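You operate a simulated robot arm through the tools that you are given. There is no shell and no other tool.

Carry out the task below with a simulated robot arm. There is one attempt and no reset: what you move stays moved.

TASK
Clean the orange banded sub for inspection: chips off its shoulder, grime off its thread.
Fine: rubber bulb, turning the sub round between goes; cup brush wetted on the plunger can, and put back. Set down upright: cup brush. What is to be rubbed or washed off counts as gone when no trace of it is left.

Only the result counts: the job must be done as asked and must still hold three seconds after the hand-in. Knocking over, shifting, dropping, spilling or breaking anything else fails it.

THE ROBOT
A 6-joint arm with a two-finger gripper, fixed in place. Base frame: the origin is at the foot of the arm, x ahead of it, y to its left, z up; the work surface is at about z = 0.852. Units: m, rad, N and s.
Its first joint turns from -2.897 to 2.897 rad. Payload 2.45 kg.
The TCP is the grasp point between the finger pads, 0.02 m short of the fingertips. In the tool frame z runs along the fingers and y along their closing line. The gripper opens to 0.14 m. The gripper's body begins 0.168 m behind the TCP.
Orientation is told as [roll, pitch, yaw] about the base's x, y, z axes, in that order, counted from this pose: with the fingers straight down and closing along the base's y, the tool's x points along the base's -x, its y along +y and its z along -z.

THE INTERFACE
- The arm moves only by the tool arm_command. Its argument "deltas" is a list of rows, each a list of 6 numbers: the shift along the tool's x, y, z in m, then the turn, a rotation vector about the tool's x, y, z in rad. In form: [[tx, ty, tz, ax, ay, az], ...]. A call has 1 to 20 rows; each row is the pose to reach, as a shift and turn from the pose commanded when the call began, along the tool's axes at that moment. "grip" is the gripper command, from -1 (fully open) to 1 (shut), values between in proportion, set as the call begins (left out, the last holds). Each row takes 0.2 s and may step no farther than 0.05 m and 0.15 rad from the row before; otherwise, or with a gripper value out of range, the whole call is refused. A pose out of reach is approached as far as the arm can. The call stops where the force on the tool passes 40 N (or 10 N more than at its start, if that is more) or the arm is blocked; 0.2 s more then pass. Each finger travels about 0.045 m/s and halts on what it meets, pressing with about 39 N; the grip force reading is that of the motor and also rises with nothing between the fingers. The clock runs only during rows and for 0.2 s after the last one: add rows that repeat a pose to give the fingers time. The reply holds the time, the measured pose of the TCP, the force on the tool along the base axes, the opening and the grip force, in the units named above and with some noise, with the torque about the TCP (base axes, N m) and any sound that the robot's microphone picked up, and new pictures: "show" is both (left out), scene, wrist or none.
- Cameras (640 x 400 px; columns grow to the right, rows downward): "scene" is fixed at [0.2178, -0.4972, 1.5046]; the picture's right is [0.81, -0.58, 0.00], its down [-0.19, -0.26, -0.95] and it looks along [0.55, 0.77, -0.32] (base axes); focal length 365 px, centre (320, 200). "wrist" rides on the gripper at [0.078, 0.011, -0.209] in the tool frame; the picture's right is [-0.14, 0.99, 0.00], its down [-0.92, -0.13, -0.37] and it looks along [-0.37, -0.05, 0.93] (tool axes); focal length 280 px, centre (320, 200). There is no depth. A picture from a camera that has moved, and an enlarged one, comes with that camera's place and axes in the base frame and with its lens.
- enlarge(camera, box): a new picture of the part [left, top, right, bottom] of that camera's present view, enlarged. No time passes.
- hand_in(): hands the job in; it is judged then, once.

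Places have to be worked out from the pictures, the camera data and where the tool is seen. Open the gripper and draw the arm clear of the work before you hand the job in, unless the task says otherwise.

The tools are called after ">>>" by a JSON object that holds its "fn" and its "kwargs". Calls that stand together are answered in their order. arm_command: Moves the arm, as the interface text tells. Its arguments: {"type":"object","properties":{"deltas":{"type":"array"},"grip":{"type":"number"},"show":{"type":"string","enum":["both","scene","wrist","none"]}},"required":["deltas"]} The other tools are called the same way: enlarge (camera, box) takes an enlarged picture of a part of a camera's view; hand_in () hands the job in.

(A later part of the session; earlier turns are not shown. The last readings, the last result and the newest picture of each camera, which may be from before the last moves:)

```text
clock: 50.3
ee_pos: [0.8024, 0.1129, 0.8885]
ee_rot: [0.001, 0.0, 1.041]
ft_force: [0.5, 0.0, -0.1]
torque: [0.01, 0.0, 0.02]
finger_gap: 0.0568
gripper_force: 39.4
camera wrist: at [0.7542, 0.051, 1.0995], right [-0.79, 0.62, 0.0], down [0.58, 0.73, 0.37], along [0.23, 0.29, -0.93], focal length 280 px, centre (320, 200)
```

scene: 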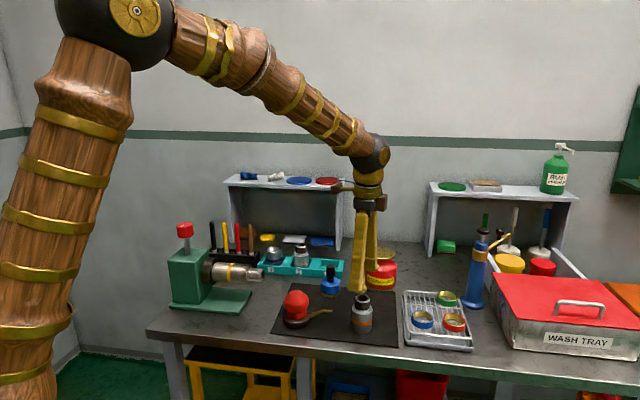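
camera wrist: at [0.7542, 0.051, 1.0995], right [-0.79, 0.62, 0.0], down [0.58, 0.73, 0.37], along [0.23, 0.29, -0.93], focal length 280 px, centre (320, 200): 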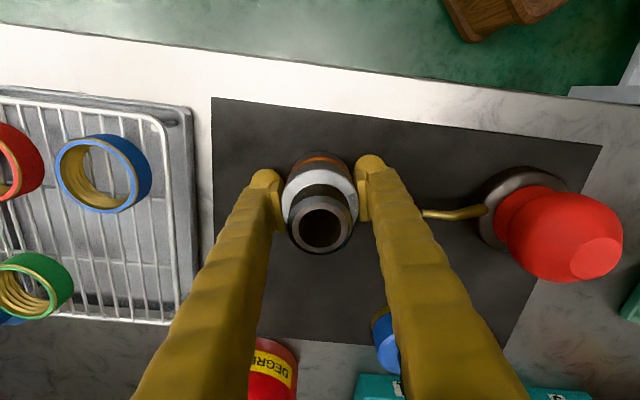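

Turned. I'll release, rise, and move to the bulb at this same yaw while the fingers close.

>>> {"fn": "arm_command", "kwargs": {"deltas": [[0, 0, 0, 0, 0, 0], [0, 0, 0, 0, 0, 0], [0, 0, -0.03, 0, 0, 0], [0, 0, -0.07, 0, 0, 0], [0, 0, -0.11, 0, 0, 0], [0, 0, -0.13, 0, 0, 0], [0, 0, -0.13, 0, 0, 0]], "grip": -0.07, "show": "wrist"}}

>>> {"fn": "enlarge", "kwargs": {"camera": "wrist", "box": [285, 130, 355, 195]}}

>>> {"fn": "enlarge", "kwargs": {"camera": "scene", "box": [344, 292, 380, 316]}}

>>> {"fn": "arm_command", "kwargs": {"deltas": [[-0.0102, 0.0346, 0, 0, 0, 0], [-0.0205, 0.0693, 0, 0, 0, 0], [-0.0307, 0.1039, 0, 0, 0, 0], [-0.041, 0.1386, 0, 0, 0, 0], [-0.0512, 0.1732, 0.01, 0, 0, 0], [-0.0512, 0.1732, 0.03, 0, 0, 0], [-0.0512, 0.1732, 0.04, 0, 0, 0], [-0.0512, 0.1732, 0.04, 0, 0, 0]], "grip": 1, "show": "wrist"}}

```text
clock: 51.9
ee_pos: [0.8028, 0.1126, 1.021]
ee_rot: [0.003, 0.002, 1.04]
ft_force: [0.1, 0.6, -0.6]
torque: [0.03, -0.03, -0.03]
finger_gap: 0.0751
gripper_force: 0.0
camera wrist: at [0.755, 0.0502, 1.2309], right [-0.79, 0.62, 0.0], down [0.58, 0.73, 0.37], along [0.23, 0.29, -0.93], focal length 280 px, centre (320, 200)
```

wrist: 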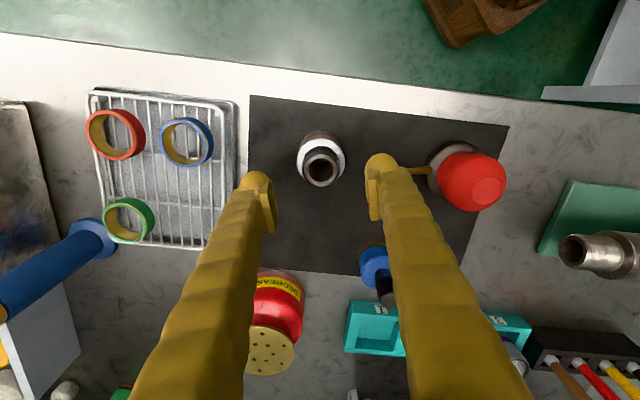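

```text
6.15 times, centred on (320, 162) of wrist
camera zoom: at [0.755, 0.0502, 1.2309], right [-0.79, 0.62, 0.0], down [0.58, 0.73, 0.37], along [0.23, 0.29, -0.93], focal length 1726 px, centre (320, 431)
```

zoom: 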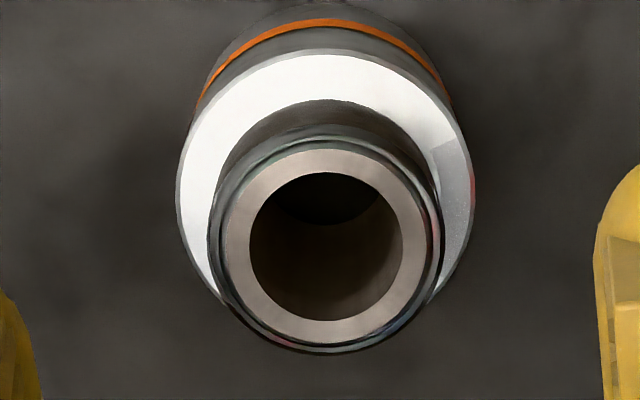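

```text
16.00 times, centred on (362, 304) of scene
camera zoom: at [0.2178, -0.4972, 1.5046], right [0.81, -0.58, 0.0], down [-0.19, -0.26, -0.95], along [0.55, 0.77, -0.32], focal length 5837 px, centre (-352, -1464)
```

zoom: 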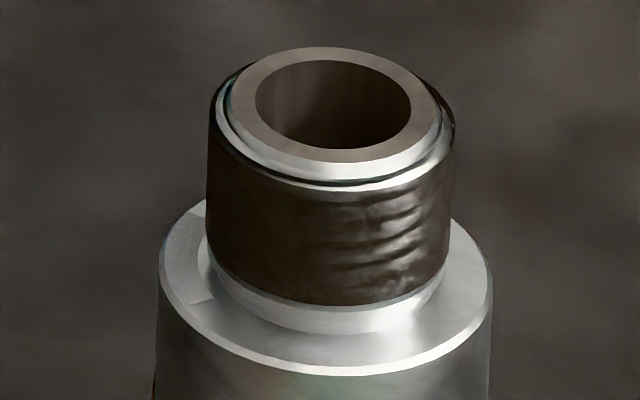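

```text
clock: 53.7
ee_pos: [0.6789, 0.2457, 0.98]
ee_rot: [0.001, 0.001, 1.042]
ft_force: [0.4, 0.6, 0.3]
torque: [-0.01, -0.02, -0.03]
finger_gap: 0.0
gripper_force: 29.0
camera wrist: at [0.6308, 0.1835, 1.1902], right [-0.79, 0.62, 0.0], down [0.58, 0.73, 0.37], along [0.23, 0.29, -0.93], focal length 280 px, centre (320, 200)
```

wrist: 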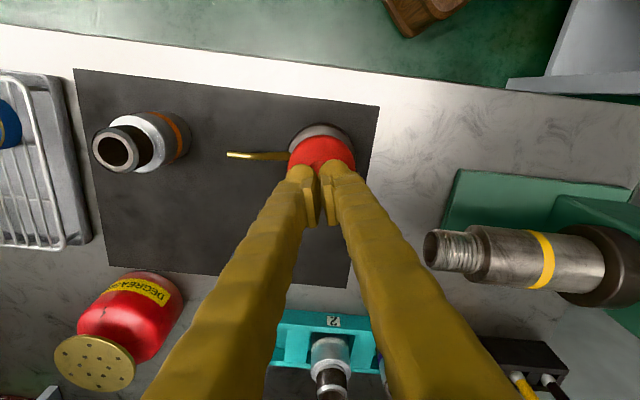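

>>> {"fn": "arm_command", "kwargs": {"deltas": [[-0.001, 0.001, 0.013, 0, 0, 0], [-0.001, 0.001, 0.023, 0, 0, 0], [-0.001, 0.001, 0.023, 0, 0, 0], [-0.001, 0.001, 0.029, 0, 0, 0], [-0.001, 0.001, 0.035, 0, 0, 0], [-0.001, 0.001, 0.041, 0, 0, 0]], "show": "none"}}

>>> {"fn": "enlarge", "kwargs": {"camera": "scene", "box": [344, 292, 380, 316]}}

>>> {"fn": "arm_command", "kwargs": {"deltas": [[0, 0, -0.01, 0, 0, 0], [0, 0, -0.028, 0, 0, 0], [0, 0, -0.028, 0, 0, 0], [0, 0, -0.028, 0, 0, 0], [0, 0, -0.018, 0, 0, 0], [0, 0, -0.008, 0, 0, 0], [0, 0, -0.008, 0, 0, 0], [0, 0, -0.003, 0, 0, 0], [0, 0, 0.003, 0, 0, 0], [0, 0, 0.009, 0, 0, 0]], "show": "none"}}

>>> {"fn": "enlarge", "kwargs": {"camera": "scene", "box": [344, 292, 380, 316]}}

>>> {"fn": "arm_command", "kwargs": {"deltas": [[0, 0, -0.01, 0, 0, 0], [0, 0, -0.028, 0, 0, 0], [0, 0, -0.028, 0, 0, 0], [0, 0, -0.028, 0, 0, 0], [0, 0, -0.018, 0, 0, 0], [0, 0, -0.008, 0, 0, 0], [0, 0, -0.008, 0, 0, 0], [0, 0, -0.003, 0, 0, 0], [0, 0, 0.003, 0, 0, 0], [0, 0, 0.009, 0, 0, 0]], "show": "none"}}

>>> {"fn": "enlarge", "kwargs": {"camera": "scene", "box": [344, 292, 380, 316]}}

```text
clock: 55.0
ee_pos: [0.6778, 0.2464, 0.9478]
ee_rot: [0.0, -0.002, 1.04]
ft_force: [-11.5, -5.1, 28.3]
torque: [-0.14, 0.27, -0.01]
finger_gap: 0.0062
gripper_force: 30.0
stopped in row 6: the force on the tool passed its limit at 50 N (the readings are from after the stop); the commanded pose is now the measured one
```

```text
16.00 times, centred on (362, 304) of scene
camera zoom: at [0.2178, -0.4972, 1.5046], right [0.81, -0.58, 0.0], down [-0.19, -0.26, -0.95], along [0.55, 0.77, -0.32], focal length 5837 px, centre (-352, -1464)
```

zoom: 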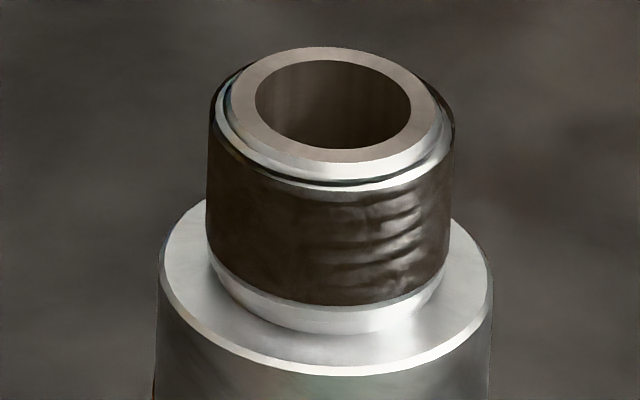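

```text
clock: 57.0
ee_pos: [0.6783, 0.2465, 0.9482]
ee_rot: [-0.003, -0.002, 1.042]
ft_force: [-12.1, -4.8, 28.2]
torque: [-0.16, 0.3, 0.03]
finger_gap: 0.0058
gripper_force: 29.0
stopped in row 10: the force on the tool passed its limit at 52 N (the readings are from after the stop); the commanded pose is now the measured one
```

```text
16.00 times, centred on (362, 304) of scene
camera zoom: at [0.2178, -0.4972, 1.5046], right [0.81, -0.58, 0.0], down [-0.19, -0.26, -0.95], along [0.55, 0.77, -0.32], focal length 5837 px, centre (-352, -1464)
```

zoom: 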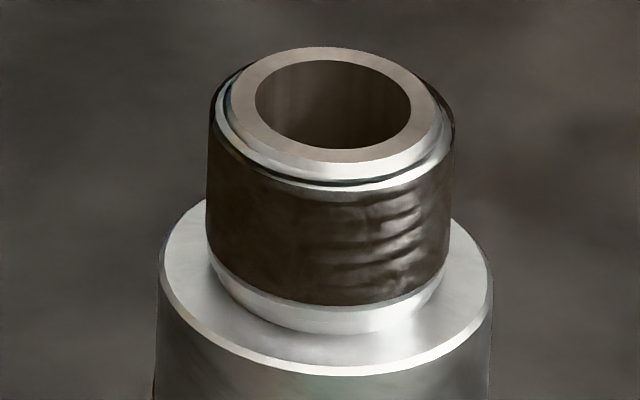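

```text
clock: 59.0
ee_pos: [0.6784, 0.2472, 0.9483]
ee_rot: [-0.002, -0.003, 1.04]
ft_force: [-11.7, -5.6, 28.3]
torque: [-0.16, 0.29, -0.05]
finger_gap: 0.0061
gripper_force: 29.9
stopped in row 10: the force on the tool passed its limit at 52 N (the readings are from after the stop); the commanded pose is now the measured one
```

```text
16.00 times, centred on (362, 304) of scene
camera zoom: at [0.2178, -0.4972, 1.5046], right [0.81, -0.58, 0.0], down [-0.19, -0.26, -0.95], along [0.55, 0.77, -0.32], focal length 5837 px, centre (-352, -1464)
```

zoom: 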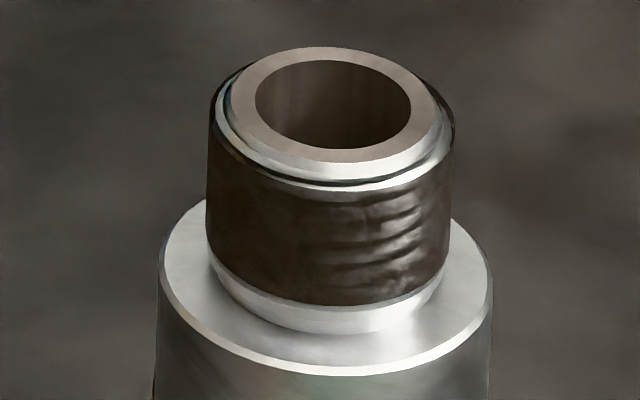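

The visible side is clean after the first of three more puffs. I'll lift off and circle the camera round the sub to check the far side.

>>> {"fn": "arm_command", "kwargs": {"deltas": [[0, 0, -0.03, 0, 0, 0], [0, 0, -0.071, 0, 0, 0], [0.0037, -0.0124, -0.071, 0, 0, 0.15], [0.0075, -0.0247, -0.071, 0, 0, 0.3], [0.0112, -0.0371, -0.071, 0, 0, 0.45], [0.0149, -0.0495, -0.071, 0, 0, 0.6], [0.0186, -0.0619, -0.071, 0, 0, 0.75], [0.0224, -0.0742, -0.071, 0, 0, 0.9], [0.0261, -0.0866, -0.071, 0, 0, 1.05], [0.0298, -0.099, -0.071, 0, 0, 1.2], [0.0336, -0.1113, -0.071, 0, 0, 1.35], [0.0373, -0.1237, -0.071, 0, 0, 1.5], [0.041, -0.1361, -0.071, 0, 0, 1.65], [0.0447, -0.1485, -0.071, 0, 0, 1.8], [0.0485, -0.1608, -0.071, 0, 0, 1.95], [0.0531, -0.1754, -0.071, 0, 0, 2.09], [0.0531, -0.1754, -0.071, 0, 0, 2.09]], "grip": -0.3, "show": "none"}}

>>> {"fn": "arm_command", "kwargs": {"deltas": [[0, 0, 0, 0, 0, 0.15], [0, 0, 0, 0, 0, 0.3], [0, 0, 0, 0, 0, 0.45], [0, 0, 0, 0, 0, 0.6], [0, 0, 0, 0, 0, 0.75], [0, 0, 0, 0, 0, 0.9], [0, 0, 0, 0, 0, 1.05], [0, 0, 0, 0, 0, 1.05]], "show": "both"}}

>>> {"fn": "enlarge", "kwargs": {"camera": "wrist", "box": [285, 130, 355, 195]}}

```text
clock: 62.6
ee_pos: [0.8037, 0.1113, 1.0175]
ee_rot: [0.005, -0.001, -1.051]
ft_force: [-0.7, -0.1, -0.4]
torque: [0.04, -0.04, 0.01]
finger_gap: 0.091
gripper_force: 0.1
```

```text
clock: 64.4
ee_pos: [0.8028, 0.1133, 1.0169]
ee_rot: [0.001, 0.003, -2.1]
ft_force: [0.4, -0.3, 0.0]
torque: [0.0, -0.01, 0.03]
finger_gap: 0.0915
gripper_force: 0.2
camera wrist: at [0.852, 0.174, 1.2273], right [0.79, -0.62, 0.0], down [-0.58, -0.73, 0.37], along [-0.23, -0.29, -0.93], focal length 280 px, centre (320, 200)
```

scene: 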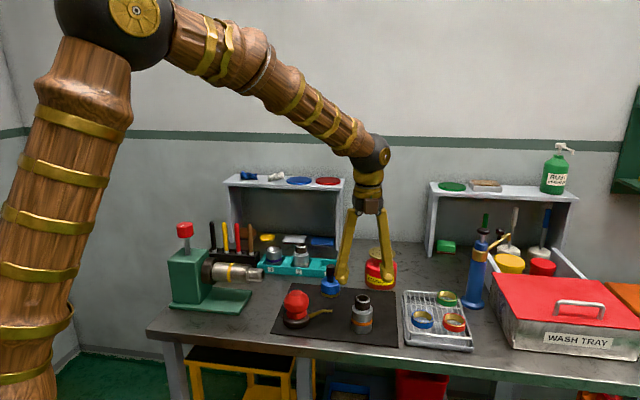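
wrist: 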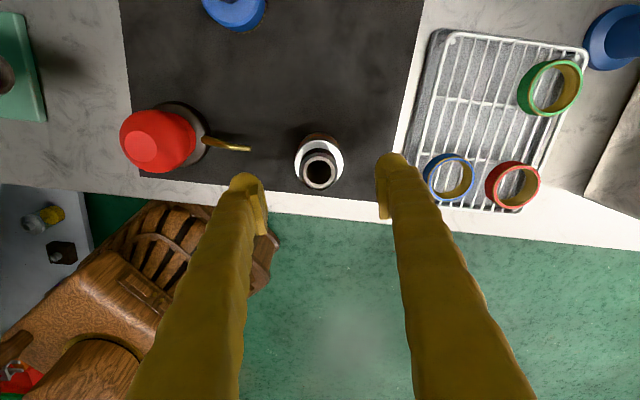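

```text
6.15 times, centred on (320, 162) of wrist
camera zoom: at [0.852, 0.174, 1.2273], right [0.79, -0.62, 0.0], down [-0.58, -0.73, 0.37], along [-0.23, -0.29, -0.93], focal length 1726 px, centre (320, 431)
```

zoom: 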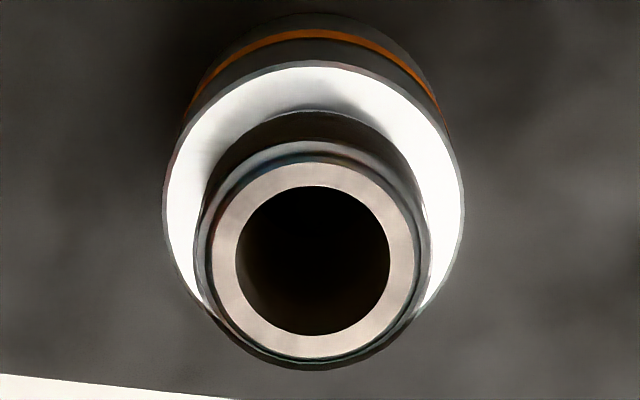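

The far side is smooth and white too. I'll take closer enlargements for any faint speckle before moving to the brush.

>>> {"fn": "enlarge", "kwargs": {"camera": "wrist", "box": [294, 140, 324, 165]}}

>>> {"fn": "enlarge", "kwargs": {"camera": "wrist", "box": [316, 140, 346, 185]}}

>>> {"fn": "enlarge", "kwargs": {"camera": "scene", "box": [350, 290, 376, 318]}}

```text
16.00 times, centred on (309, 152) of wrist
camera zoom: at [0.852, 0.174, 1.2273], right [0.79, -0.62, 0.0], down [-0.58, -0.73, 0.37], along [-0.23, -0.29, -0.93], focal length 4486 px, centre (496, 960)
```

zoom: 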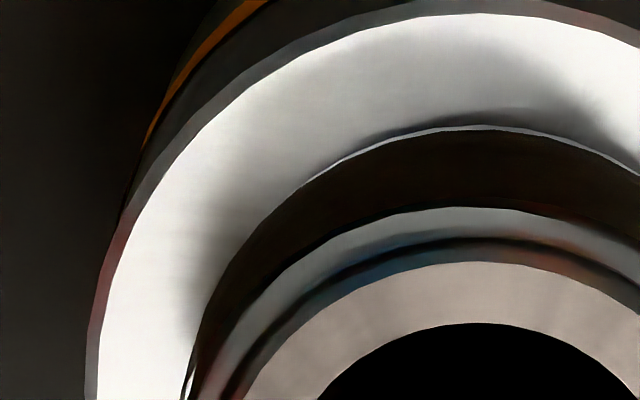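

```text
8.89 times, centred on (331, 162) of wrist
camera zoom: at [0.852, 0.174, 1.2273], right [0.79, -0.62, 0.0], down [-0.58, -0.73, 0.37], along [-0.23, -0.29, -0.93], focal length 2492 px, centre (222, 533)
```

zoom: 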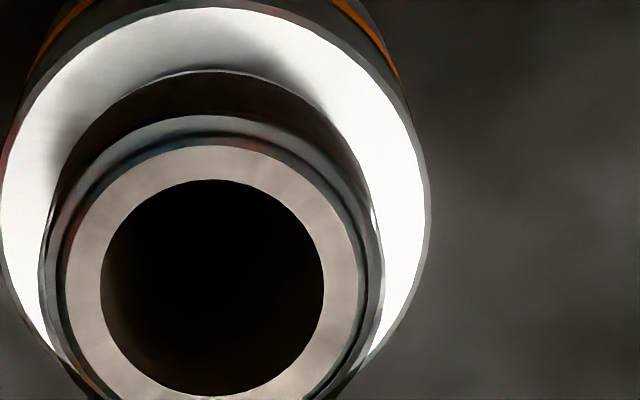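

```text
14.29 times, centred on (363, 304) of scene
camera zoom: at [0.2178, -0.4972, 1.5046], right [0.81, -0.58, 0.0], down [-0.19, -0.26, -0.95], along [0.55, 0.77, -0.32], focal length 5212 px, centre (-294, -1286)
```

zoom: 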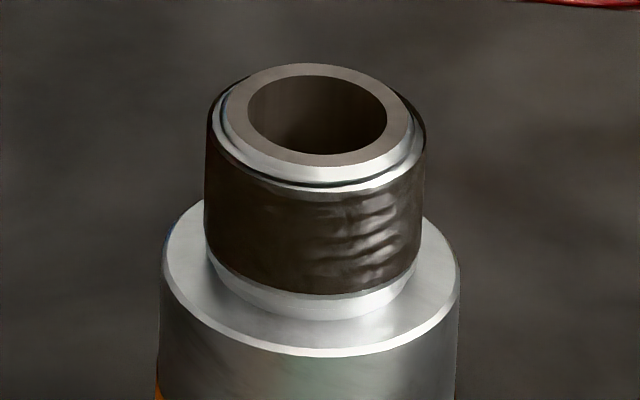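

The shoulder is clean all round. Now the cup brush: I'll rise, turn the tool to about +14° yaw and go over the brush to localise it.

>>> {"fn": "arm_command", "kwargs": {"deltas": [[0.011, -0.004, -0.0035, 0, 0, -0.147], [0.022, -0.0081, -0.007, 0, 0, -0.294], [0.033, -0.0121, -0.0105, 0, 0, -0.44], [0.044, -0.0162, -0.014, 0, 0, -0.587], [0.055, -0.0202, -0.0175, 0, 0, -0.734], [0.066, -0.0242, -0.021, 0, 0, -0.881], [0.077, -0.0283, -0.0245, 0, 0, -1.027], [0.088, -0.0323, -0.028, 0, 0, -1.174], [0.099, -0.0363, -0.0315, 0, 0, -1.321], [0.11, -0.0404, -0.035, 0, 0, -1.468], [0.121, -0.0444, -0.0385, 0, 0, -1.614], [0.132, -0.0485, -0.042, 0, 0, -1.761], [0.143, -0.0525, -0.0455, 0, 0, -1.908], [0.154, -0.0565, -0.049, 0, 0, -2.055], [0.165, -0.0606, -0.0525, 0, 0, -2.2], [0.1762, -0.0646, -0.056, 0, 0, -2.348], [0.1762, -0.0646, -0.056, 0, 0, -2.348]], "show": "both"}}

>>> {"fn": "enlarge", "kwargs": {"camera": "wrist", "box": [280, 120, 360, 200]}}

```text
clock: 68.0
ee_pos: [0.8359, 0.2976, 1.0744]
ee_rot: [0.0, -0.004, 0.248]
ft_force: [0.8, 0.6, 0.1]
torque: [-0.01, -0.03, -0.02]
finger_gap: 0.091
gripper_force: 0.1
camera wrist: at [0.7576, 0.2882, 1.2841], right [-0.11, 0.99, 0.0], down [0.92, 0.1, 0.37], along [0.37, 0.04, -0.93], focal length 280 px, centre (320, 200)
```

scene: 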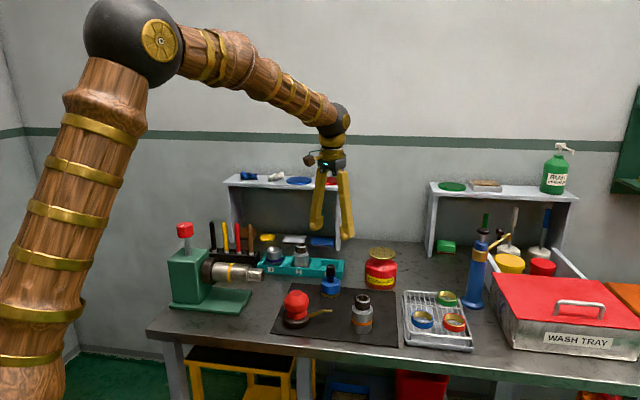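
wrist: 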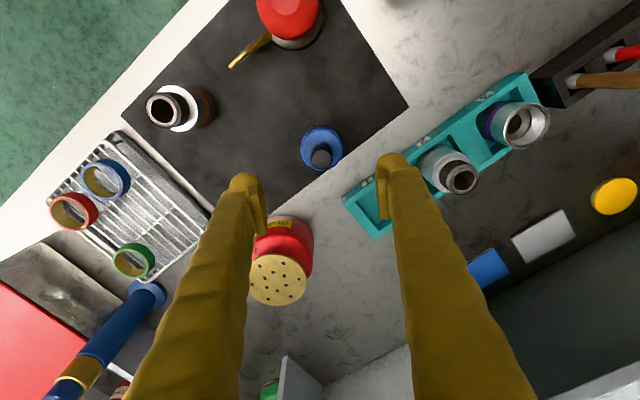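

```text
5.00 times, centred on (320, 160) of wrist
camera zoom: at [0.7576, 0.2882, 1.2841], right [-0.11, 0.99, 0.0], down [0.92, 0.1, 0.37], along [0.37, 0.04, -0.93], focal length 1402 px, centre (320, 400)
```

zoom: 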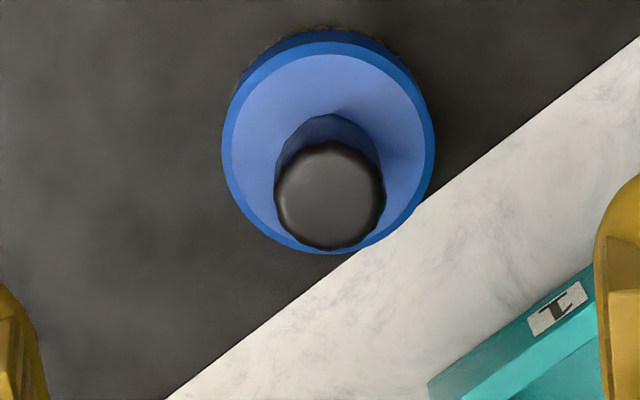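

The brush handle is at (0.836, 0.300). Before picking it up, I'll check that the arm can reach over the plunger-can dish near (1.014, 0.256) with the tool vertical.

>>> {"fn": "arm_command", "kwargs": {"deltas": [[-0.0325, -0.0168, 0, 0, 0, 0], [-0.065, -0.0336, 0, 0, 0, 0], [-0.0974, -0.0504, 0, 0, 0, 0], [-0.13, -0.0672, 0, 0, 0, 0], [-0.1624, -0.084, 0, 0, 0, 0], [-0.1624, -0.084, 0, 0, 0, 0], [-0.1624, -0.084, 0, 0, 0, 0]], "grip": 0.1, "show": "both"}}

>>> {"fn": "enlarge", "kwargs": {"camera": "wrist", "box": [270, 110, 370, 200]}}

```text
clock: 69.6
ee_pos: [1.0132, 0.255, 1.0761]
ee_rot: [0.002, -0.003, 0.248]
ft_force: [-0.6, -0.6, -0.5]
torque: [0.02, 0.01, 0.0]
finger_gap: 0.0627
gripper_force: 0.1
camera wrist: at [0.9365, 0.2459, 1.2847], right [-0.11, 0.99, 0.0], down [0.92, 0.1, 0.37], along [0.37, 0.04, -0.93], focal length 280 px, centre (320, 200)
```

scene: 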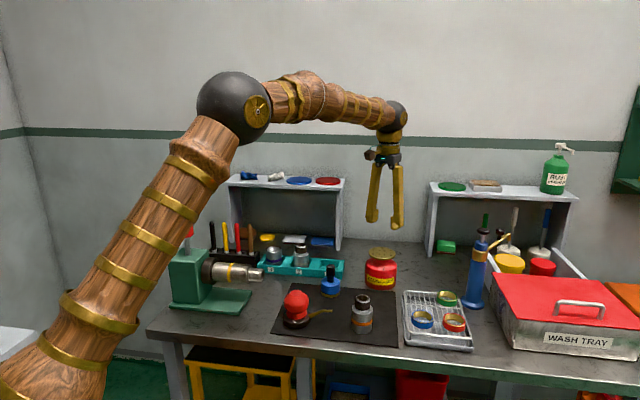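
wrist: 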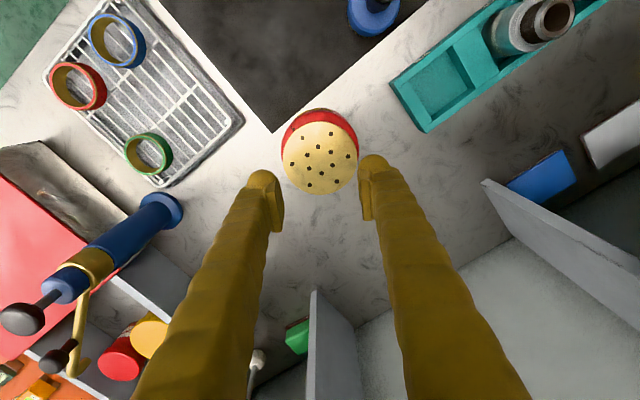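

```text
4.44 times, centred on (320, 155) of wrist
camera zoom: at [0.9365, 0.2459, 1.2847], right [-0.11, 0.99, 0.0], down [0.92, 0.1, 0.37], along [0.37, 0.04, -0.93], focal length 1246 px, centre (320, 400)
```

zoom: 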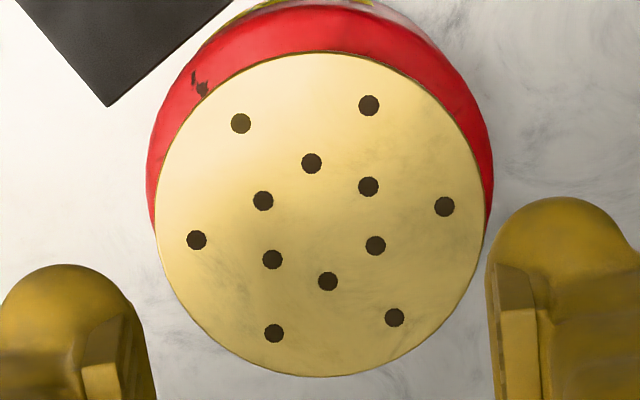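

Reach over the dish is fine; its centre is at (1.011, 0.255). I'll go back over the brush and stop a little above it for a last alignment check.

>>> {"fn": "arm_command", "kwargs": {"deltas": [[0.0325, 0.0168, 0, 0, 0, 0], [0.065, 0.0336, 0, 0, 0, 0], [0.0974, 0.0504, 0, 0, 0, 0], [0.13, 0.0675, 0.01, 0, 0, 0], [0.162, 0.086, 0.03, 0, 0, 0], [0.162, 0.086, 0.07, 0, 0, 0], [0.162, 0.086, 0.085, 0, 0, 0], [0.162, 0.086, 0.085, 0, 0, 0]], "show": "both"}}

>>> {"fn": "enlarge", "kwargs": {"camera": "wrist", "box": [270, 130, 370, 220]}}

>>> {"fn": "enlarge", "kwargs": {"camera": "scene", "box": [300, 230, 370, 300]}}

```text
clock: 71.4
ee_pos: [0.8369, 0.2986, 0.9884]
ee_rot: [0.002, -0.003, 0.248]
ft_force: [0.7, 0.1, -0.1]
torque: [0.02, 0.03, -0.02]
finger_gap: 0.0629
gripper_force: 0.0
camera wrist: at [0.7581, 0.2898, 1.1988], right [-0.11, 0.99, 0.0], down [0.92, 0.1, 0.37], along [0.37, 0.04, -0.93], focal length 280 px, centre (320, 200)
```

scene: 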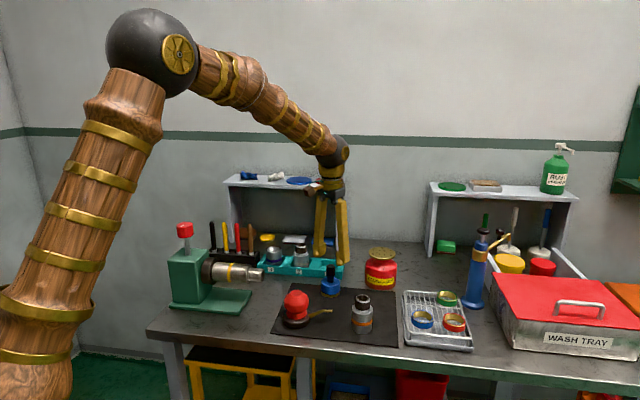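
wrist: 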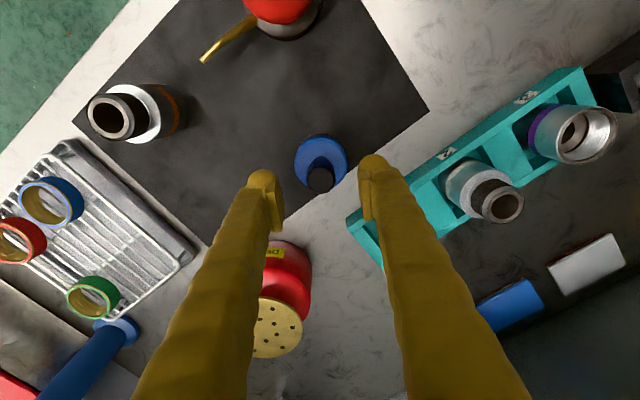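

```text
4.44 times, centred on (320, 175) of wrist
camera zoom: at [0.7581, 0.2898, 1.1988], right [-0.11, 0.99, 0.0], down [0.92, 0.1, 0.37], along [0.37, 0.04, -0.93], focal length 1246 px, centre (320, 311)
```

zoom: 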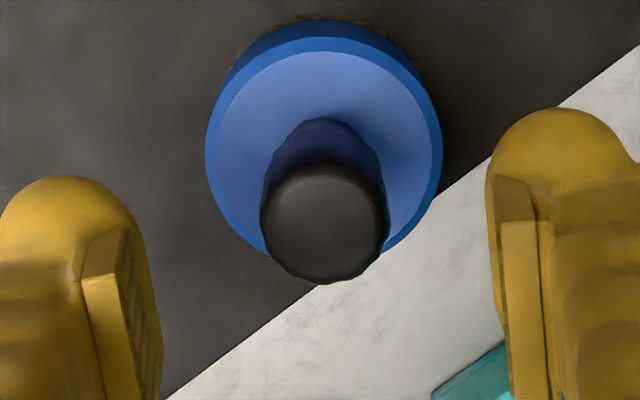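

```text
5.71 times, centred on (335, 265) of scene
camera zoom: at [0.2178, -0.4972, 1.5046], right [0.81, -0.58, 0.0], down [-0.19, -0.26, -0.95], along [0.55, 0.77, -0.32], focal length 2085 px, centre (234, -171)
```

zoom: 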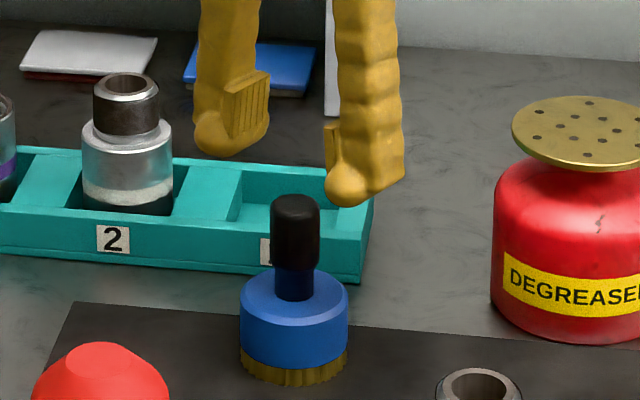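

Aligned within 1 mm. I'll lower so the pads surround the black handle, then close.

>>> {"fn": "arm_command", "kwargs": {"deltas": [[0, 0.001, 0.03, 0, 0.003, 0], [0, 0.001, 0.05, 0, 0.003, 0], [0, 0.001, 0.057, 0, 0.003, 0], [0, 0.001, 0.057, 0, 0.003, 0]], "show": "wrist"}}

>>> {"fn": "arm_command", "kwargs": {"deltas": [[0, 0, 0, 0, 0, 0], [0, 0, 0, 0, 0, 0], [0, 0, 0, 0, 0, 0], [0, 0, 0, 0, 0, 0], [0, 0, 0, 0, 0, 0]], "grip": 1, "show": "both"}}

>>> {"fn": "enlarge", "kwargs": {"camera": "scene", "box": [300, 240, 370, 310]}}

```text
clock: 72.4
ee_pos: [0.8366, 0.2991, 0.9324]
ee_rot: [0.002, -0.001, 0.246]
ft_force: [0.2, 0.1, 0.7]
torque: [-0.01, 0.0, 0.0]
finger_gap: 0.0628
gripper_force: 0.0
camera wrist: at [0.7583, 0.2909, 1.1416], right [-0.11, 0.99, 0.0], down [0.92, 0.1, 0.37], along [0.37, 0.04, -0.93], focal length 280 px, centre (320, 200)
```

wrist: 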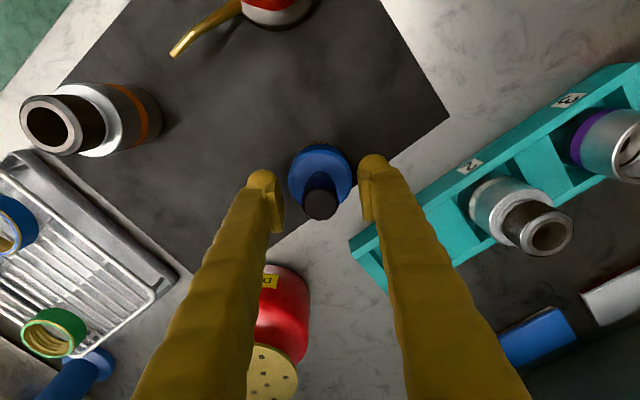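

```text
clock: 73.6
ee_pos: [0.8353, 0.2998, 0.9324]
ee_rot: [0.002, 0.001, 0.249]
ft_force: [0.7, 0.0, 0.0]
torque: [0.01, -0.02, -0.02]
finger_gap: 0.0258
gripper_force: 38.9
camera wrist: at [0.7583, 0.2909, 1.1416], right [-0.11, 0.99, 0.0], down [0.92, 0.1, 0.37], along [0.37, 0.04, -0.93], focal length 280 px, centre (320, 200)
```

scene: 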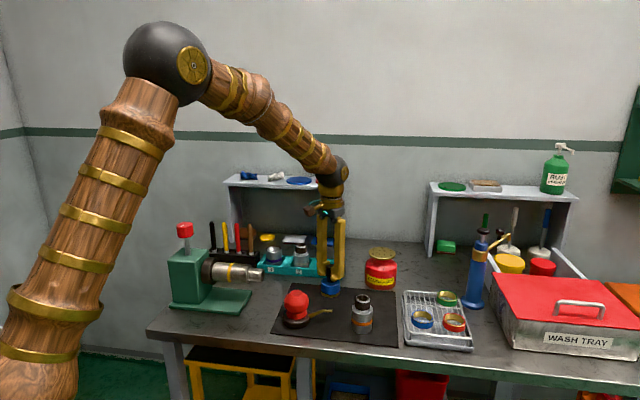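
wrist: 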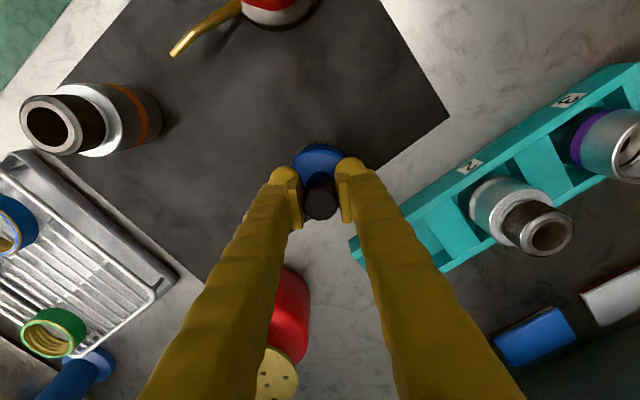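

```text
5.71 times, centred on (335, 275) of scene
camera zoom: at [0.2178, -0.4972, 1.5046], right [0.81, -0.58, 0.0], down [-0.19, -0.26, -0.95], along [0.55, 0.77, -0.32], focal length 2085 px, centre (234, -229)
```

zoom: 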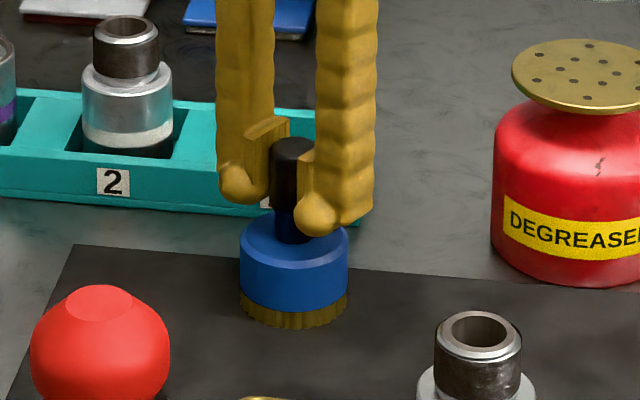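

The handle is gripped at 26 mm. I'll note the home pose, TCP (0.836, 0.2995, 0.932) at yaw 0.248, then lift and carry the brush over the dish.

>>> {"fn": "arm_command", "kwargs": {"deltas": [[0, 0, -0.02, 0, 0, 0], [0, 0, -0.06, 0, 0, 0], [0, 0, -0.1, 0, 0, 0], [0, 0, -0.145, 0, 0, 0], [-0.03, -0.0163, -0.153, 0, 0, 0], [-0.065, -0.0353, -0.153, 0, 0, 0], [-0.1, -0.0543, -0.153, 0, 0, 0], [-0.13, -0.0705, -0.153, 0, 0, 0], [-0.1587, -0.0861, -0.153, 0, 0, 0], [-0.1587, -0.0861, -0.153, 0, 0, 0]], "show": "both"}}

>>> {"fn": "enlarge", "kwargs": {"camera": "scene", "box": [330, 190, 430, 300]}}

```text
clock: 75.8
ee_pos: [1.0109, 0.2565, 1.0846]
ee_rot: [0.002, 0.0, 0.247]
ft_force: [0.9, -0.3, -1.9]
torque: [0.01, 0.01, -0.01]
finger_gap: 0.026
gripper_force: 39.4
camera wrist: at [0.9328, 0.2469, 1.2944], right [-0.11, 0.99, 0.0], down [0.92, 0.1, 0.37], along [0.37, 0.04, -0.93], focal length 280 px, centre (320, 200)
```

scene: 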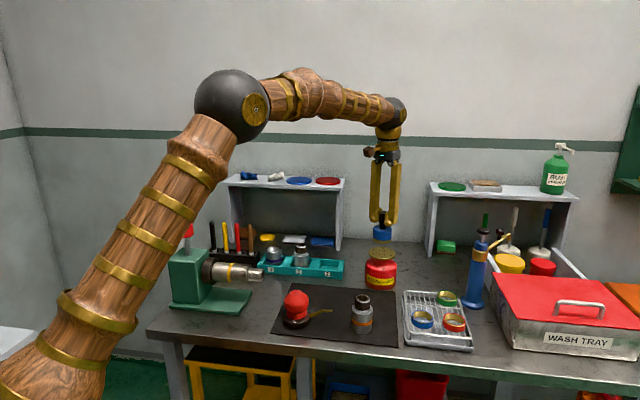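
wrist: 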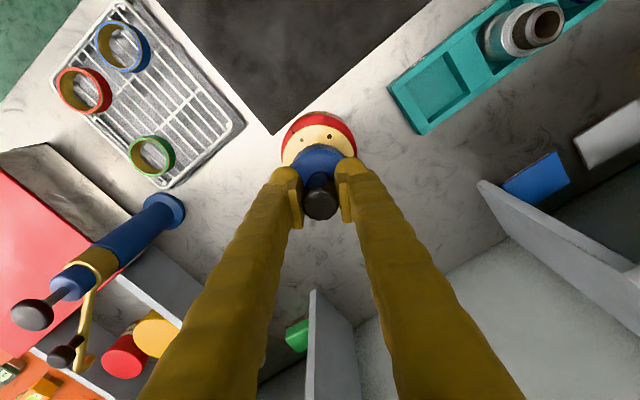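

```text
3.64 times, centred on (380, 245) of scene
camera zoom: at [0.2178, -0.4972, 1.5046], right [0.81, -0.58, 0.0], down [-0.19, -0.26, -0.95], along [0.55, 0.77, -0.32], focal length 1327 px, centre (102, 36)
```

zoom: 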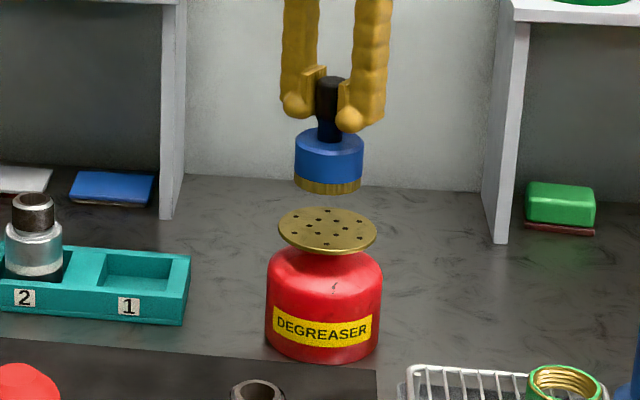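

The brush hangs squarely above the dish, about 4–5 cm up. I'll lower onto it and press the plunger gently in small steps.

>>> {"fn": "arm_command", "kwargs": {"deltas": [[0, 0, 0.025, 0, 0, 0], [0, 0, 0.041, 0, 0, 0], [0, 0, 0.045, 0, 0, 0], [0, 0, 0.048, 0, 0, 0], [0, 0, 0.051, 0, 0, 0], [0, 0, 0.054, 0, 0, 0], [0, 0, 0.057, 0, 0, 0]], "show": "scene"}}

>>> {"fn": "enlarge", "kwargs": {"camera": "scene", "box": [330, 190, 430, 300]}}

```text
clock: 77.4
ee_pos: [1.0117, 0.2549, 1.0274]
ee_rot: [0.002, 0.0, 0.25]
ft_force: [-1.6, 0.7, 7.5]
torque: [-0.04, 0.13, 0.05]
finger_gap: 0.0256
gripper_force: 39.1
```

scene: 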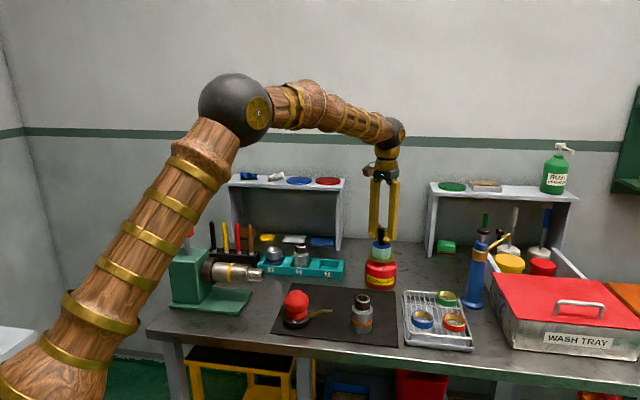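

```text
3.64 times, centred on (380, 245) of scene
camera zoom: at [0.2178, -0.4972, 1.5046], right [0.81, -0.58, 0.0], down [-0.19, -0.26, -0.95], along [0.55, 0.77, -0.32], focal length 1327 px, centre (102, 36)
```

zoom: 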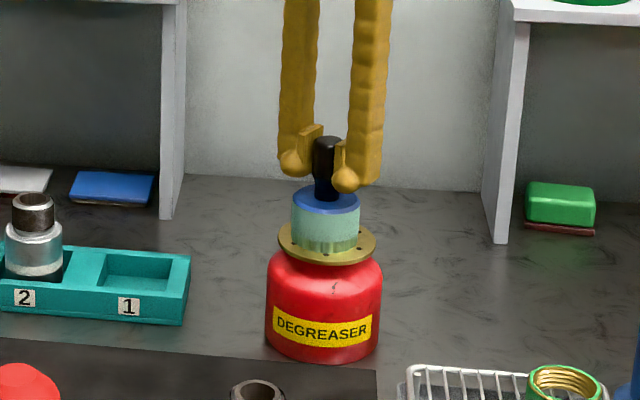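

The brush's lower part has turned pale green, so it took up degreaser from the pressed dish. I'll lift straight up and check.

>>> {"fn": "arm_command", "kwargs": {"deltas": [[0, 0, 0, 0, 0, 0], [0, 0, -0.01, 0, 0, 0], [0, 0, -0.03, 0, 0, 0], [0, 0, -0.06, 0, 0, 0], [0, 0, -0.06, 0, 0, 0]], "show": "both"}}

>>> {"fn": "enlarge", "kwargs": {"camera": "scene", "box": [330, 190, 430, 300]}}

```text
clock: 78.6
ee_pos: [1.0111, 0.2557, 1.0887]
ee_rot: [0.002, -0.001, 0.248]
ft_force: [-0.2, 0.2, -0.9]
torque: [0.0, -0.02, 0.02]
finger_gap: 0.0258
gripper_force: 38.4
camera wrist: at [0.9334, 0.2468, 1.299], right [-0.11, 0.99, 0.0], down [0.92, 0.1, 0.37], along [0.37, 0.04, -0.93], focal length 280 px, centre (320, 200)
```

scene: 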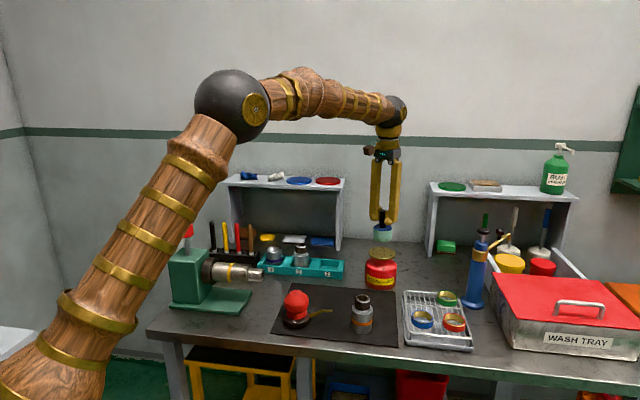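
wrist: 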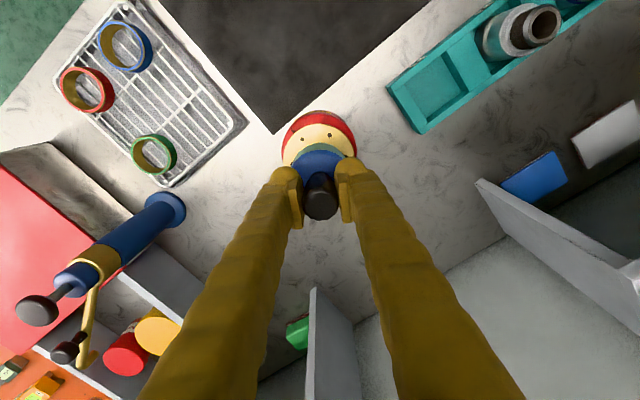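

```text
3.64 times, centred on (380, 245) of scene
camera zoom: at [0.2178, -0.4972, 1.5046], right [0.81, -0.58, 0.0], down [-0.19, -0.26, -0.95], along [0.55, 0.77, -0.32], focal length 1327 px, centre (102, 36)
```

zoom: 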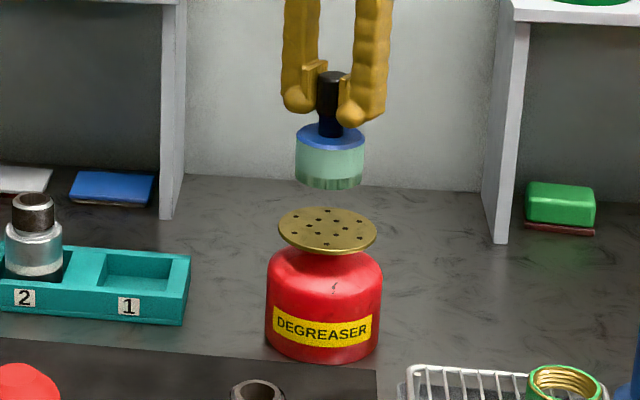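

The brush is wet and the can stands undisturbed. I'll carry the brush over the sub at (0.8015, 0.113), staying high.

>>> {"fn": "arm_command", "kwargs": {"deltas": [[0.0397, -0.0145, 0, 0, 0, 0], [0.0794, -0.029, 0, 0, 0, 0], [0.119, -0.0434, 0, 0, 0, 0], [0.1588, -0.0579, 0, 0, 0, 0], [0.1985, -0.0724, 0, 0, 0, 0], [0.2382, -0.0869, 0, 0, 0, 0], [0.2382, -0.0869, 0.03, 0, 0, 0], [0.2382, -0.0869, 0.03, 0, 0, 0]], "show": "both"}}

>>> {"fn": "enlarge", "kwargs": {"camera": "scene", "box": [320, 240, 410, 330]}}

>>> {"fn": "enlarge", "kwargs": {"camera": "wrist", "box": [270, 120, 370, 230]}}

```text
clock: 80.4
ee_pos: [0.801, 0.113, 1.0569]
ee_rot: [0.002, 0.0, 0.251]
ft_force: [-0.6, 0.3, -0.7]
torque: [0.02, -0.02, 0.0]
finger_gap: 0.0253
gripper_force: 39.2
camera wrist: at [0.7228, 0.1042, 1.2669], right [-0.11, 0.99, 0.0], down [0.92, 0.1, 0.37], along [0.37, 0.04, -0.93], focal length 280 px, centre (320, 200)
```

scene: 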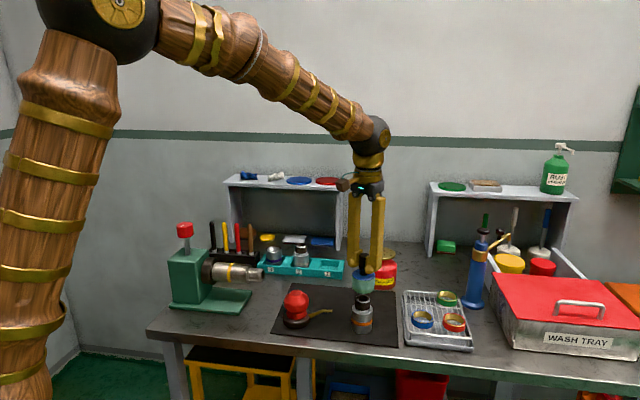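
wrist: 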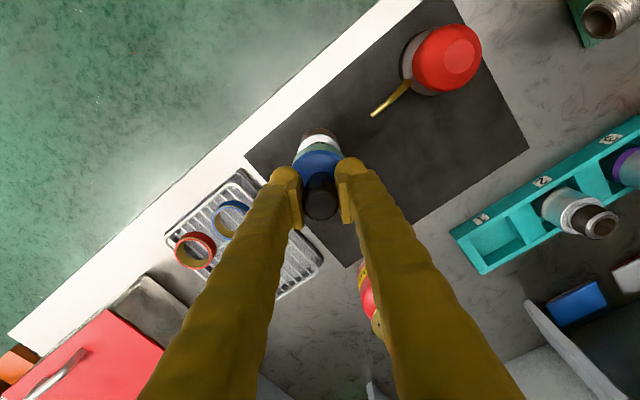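

```text
4.44 times, centred on (365, 285) of scene
camera zoom: at [0.2178, -0.4972, 1.5046], right [0.81, -0.58, 0.0], down [-0.19, -0.26, -0.95], along [0.55, 0.77, -0.32], focal length 1621 px, centre (120, -178)
```

zoom: 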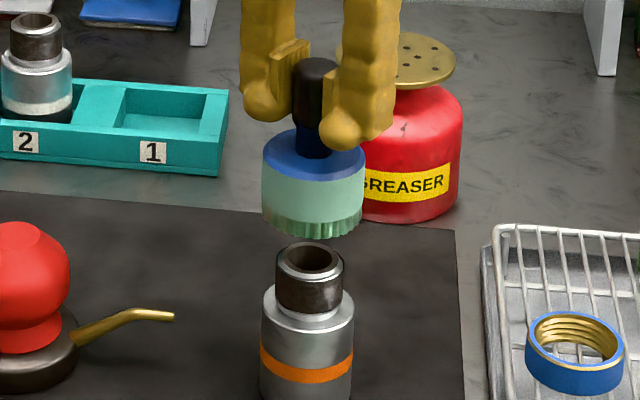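

```text
3.64 times, centred on (320, 175) of wrist
camera zoom: at [0.7228, 0.1042, 1.2669], right [-0.11, 0.99, 0.0], down [0.92, 0.1, 0.37], along [0.37, 0.04, -0.93], focal length 1020 px, centre (320, 291)
```

zoom: 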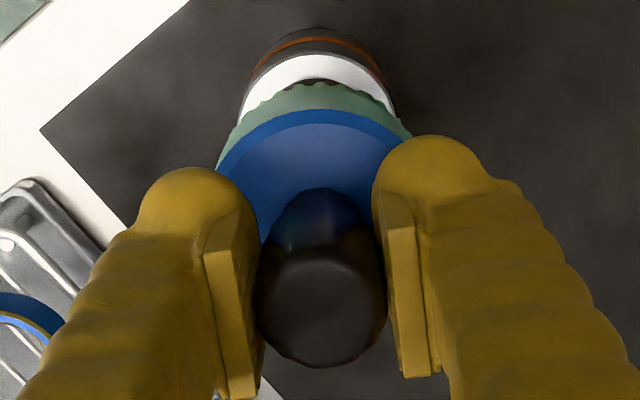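

Brush and sub are aligned to about 1 mm in both views. I'll lower the cup slowly over the thread, watching the force.

>>> {"fn": "arm_command", "kwargs": {"deltas": [[0, 0, 0.02, 0, 0, 0], [0, 0, 0.028, 0, 0, 0], [0, 0, 0.031, 0, 0, 0], [0, 0, 0.034, 0, 0, 0], [0, 0, 0.037, 0, 0, 0], [0, 0, 0.04, 0, 0, 0]], "show": "both"}}

>>> {"fn": "enlarge", "kwargs": {"camera": "scene", "box": [320, 240, 410, 330]}}

```text
clock: 81.8
ee_pos: [0.8017, 0.1141, 1.0167]
ee_rot: [0.002, 0.0, 0.249]
ft_force: [0.8, 0.2, -2.0]
torque: [0.02, 0.01, -0.01]
finger_gap: 0.0257
gripper_force: 39.2
camera wrist: at [0.7238, 0.1041, 1.2273], right [-0.11, 0.99, 0.0], down [0.92, 0.1, 0.37], along [0.37, 0.04, -0.93], focal length 280 px, centre (320, 200)
```

scene: 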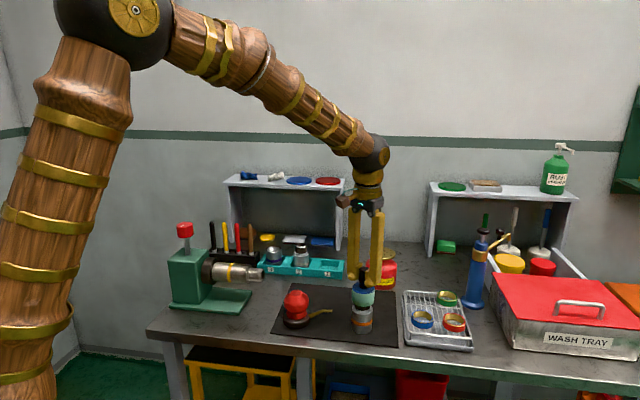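
wrist: 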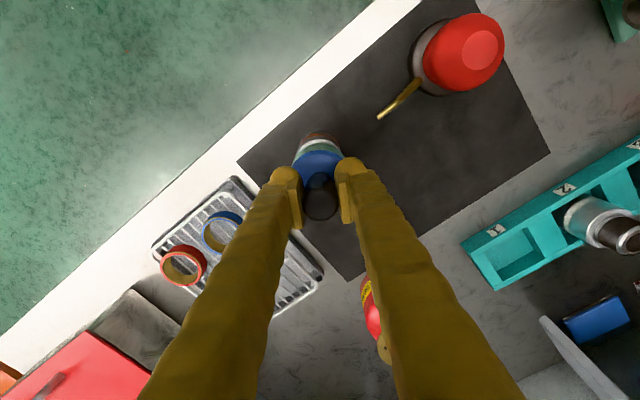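

```text
4.44 times, centred on (365, 285) of scene
camera zoom: at [0.2178, -0.4972, 1.5046], right [0.81, -0.58, 0.0], down [-0.19, -0.26, -0.95], along [0.55, 0.77, -0.32], focal length 1621 px, centre (120, -178)
```

zoom: 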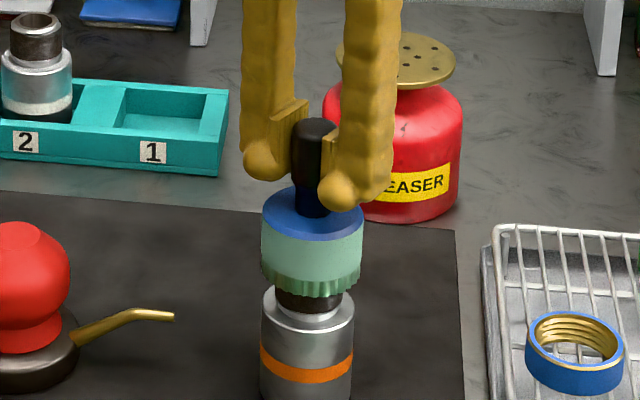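

The cup is sliding over the thread with no resistance, so it is hollow as expected. I'll continue down until it seats.

>>> {"fn": "arm_command", "kwargs": {"deltas": [[0, 0, 0.004, 0, 0, 0], [0, 0, 0.008, 0, 0, 0], [0, 0, 0.012, 0, 0, 0], [0, 0, 0.015, 0, 0, 0], [0, 0, 0.018, 0, 0, 0], [0, 0, 0.02, 0, 0, 0]], "show": "both"}}

>>> {"fn": "enlarge", "kwargs": {"camera": "scene", "box": [330, 260, 400, 330]}}

```text
clock: 83.2
ee_pos: [0.8018, 0.1143, 0.9985]
ee_rot: [0.002, 0.0, 0.25]
ft_force: [-0.1, -0.2, -1.5]
torque: [-0.01, -0.02, -0.02]
finger_gap: 0.0254
gripper_force: 38.4
camera wrist: at [0.7241, 0.1043, 1.2076], right [-0.11, 0.99, 0.0], down [0.92, 0.1, 0.37], along [0.37, 0.04, -0.93], focal length 280 px, centre (320, 200)
```

scene: 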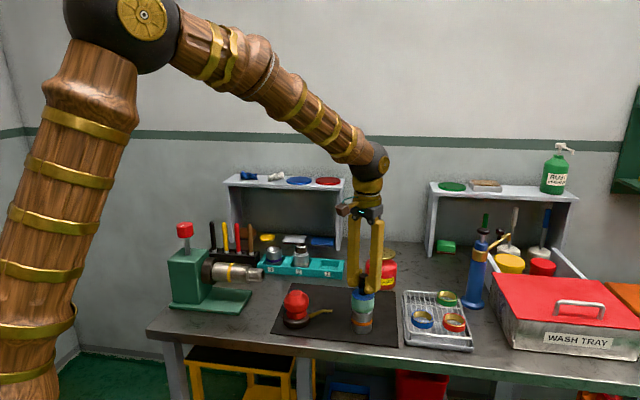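
wrist: 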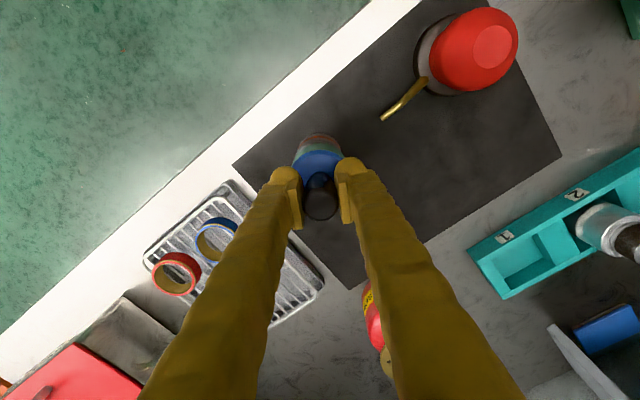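

```text
5.71 times, centred on (365, 295) of scene
camera zoom: at [0.2178, -0.4972, 1.5046], right [0.81, -0.58, 0.0], down [-0.19, -0.26, -0.95], along [0.55, 0.77, -0.32], focal length 2085 px, centre (63, -343)
```

zoom: 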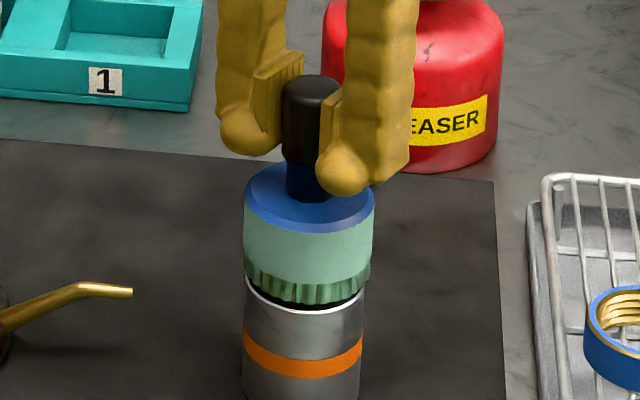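

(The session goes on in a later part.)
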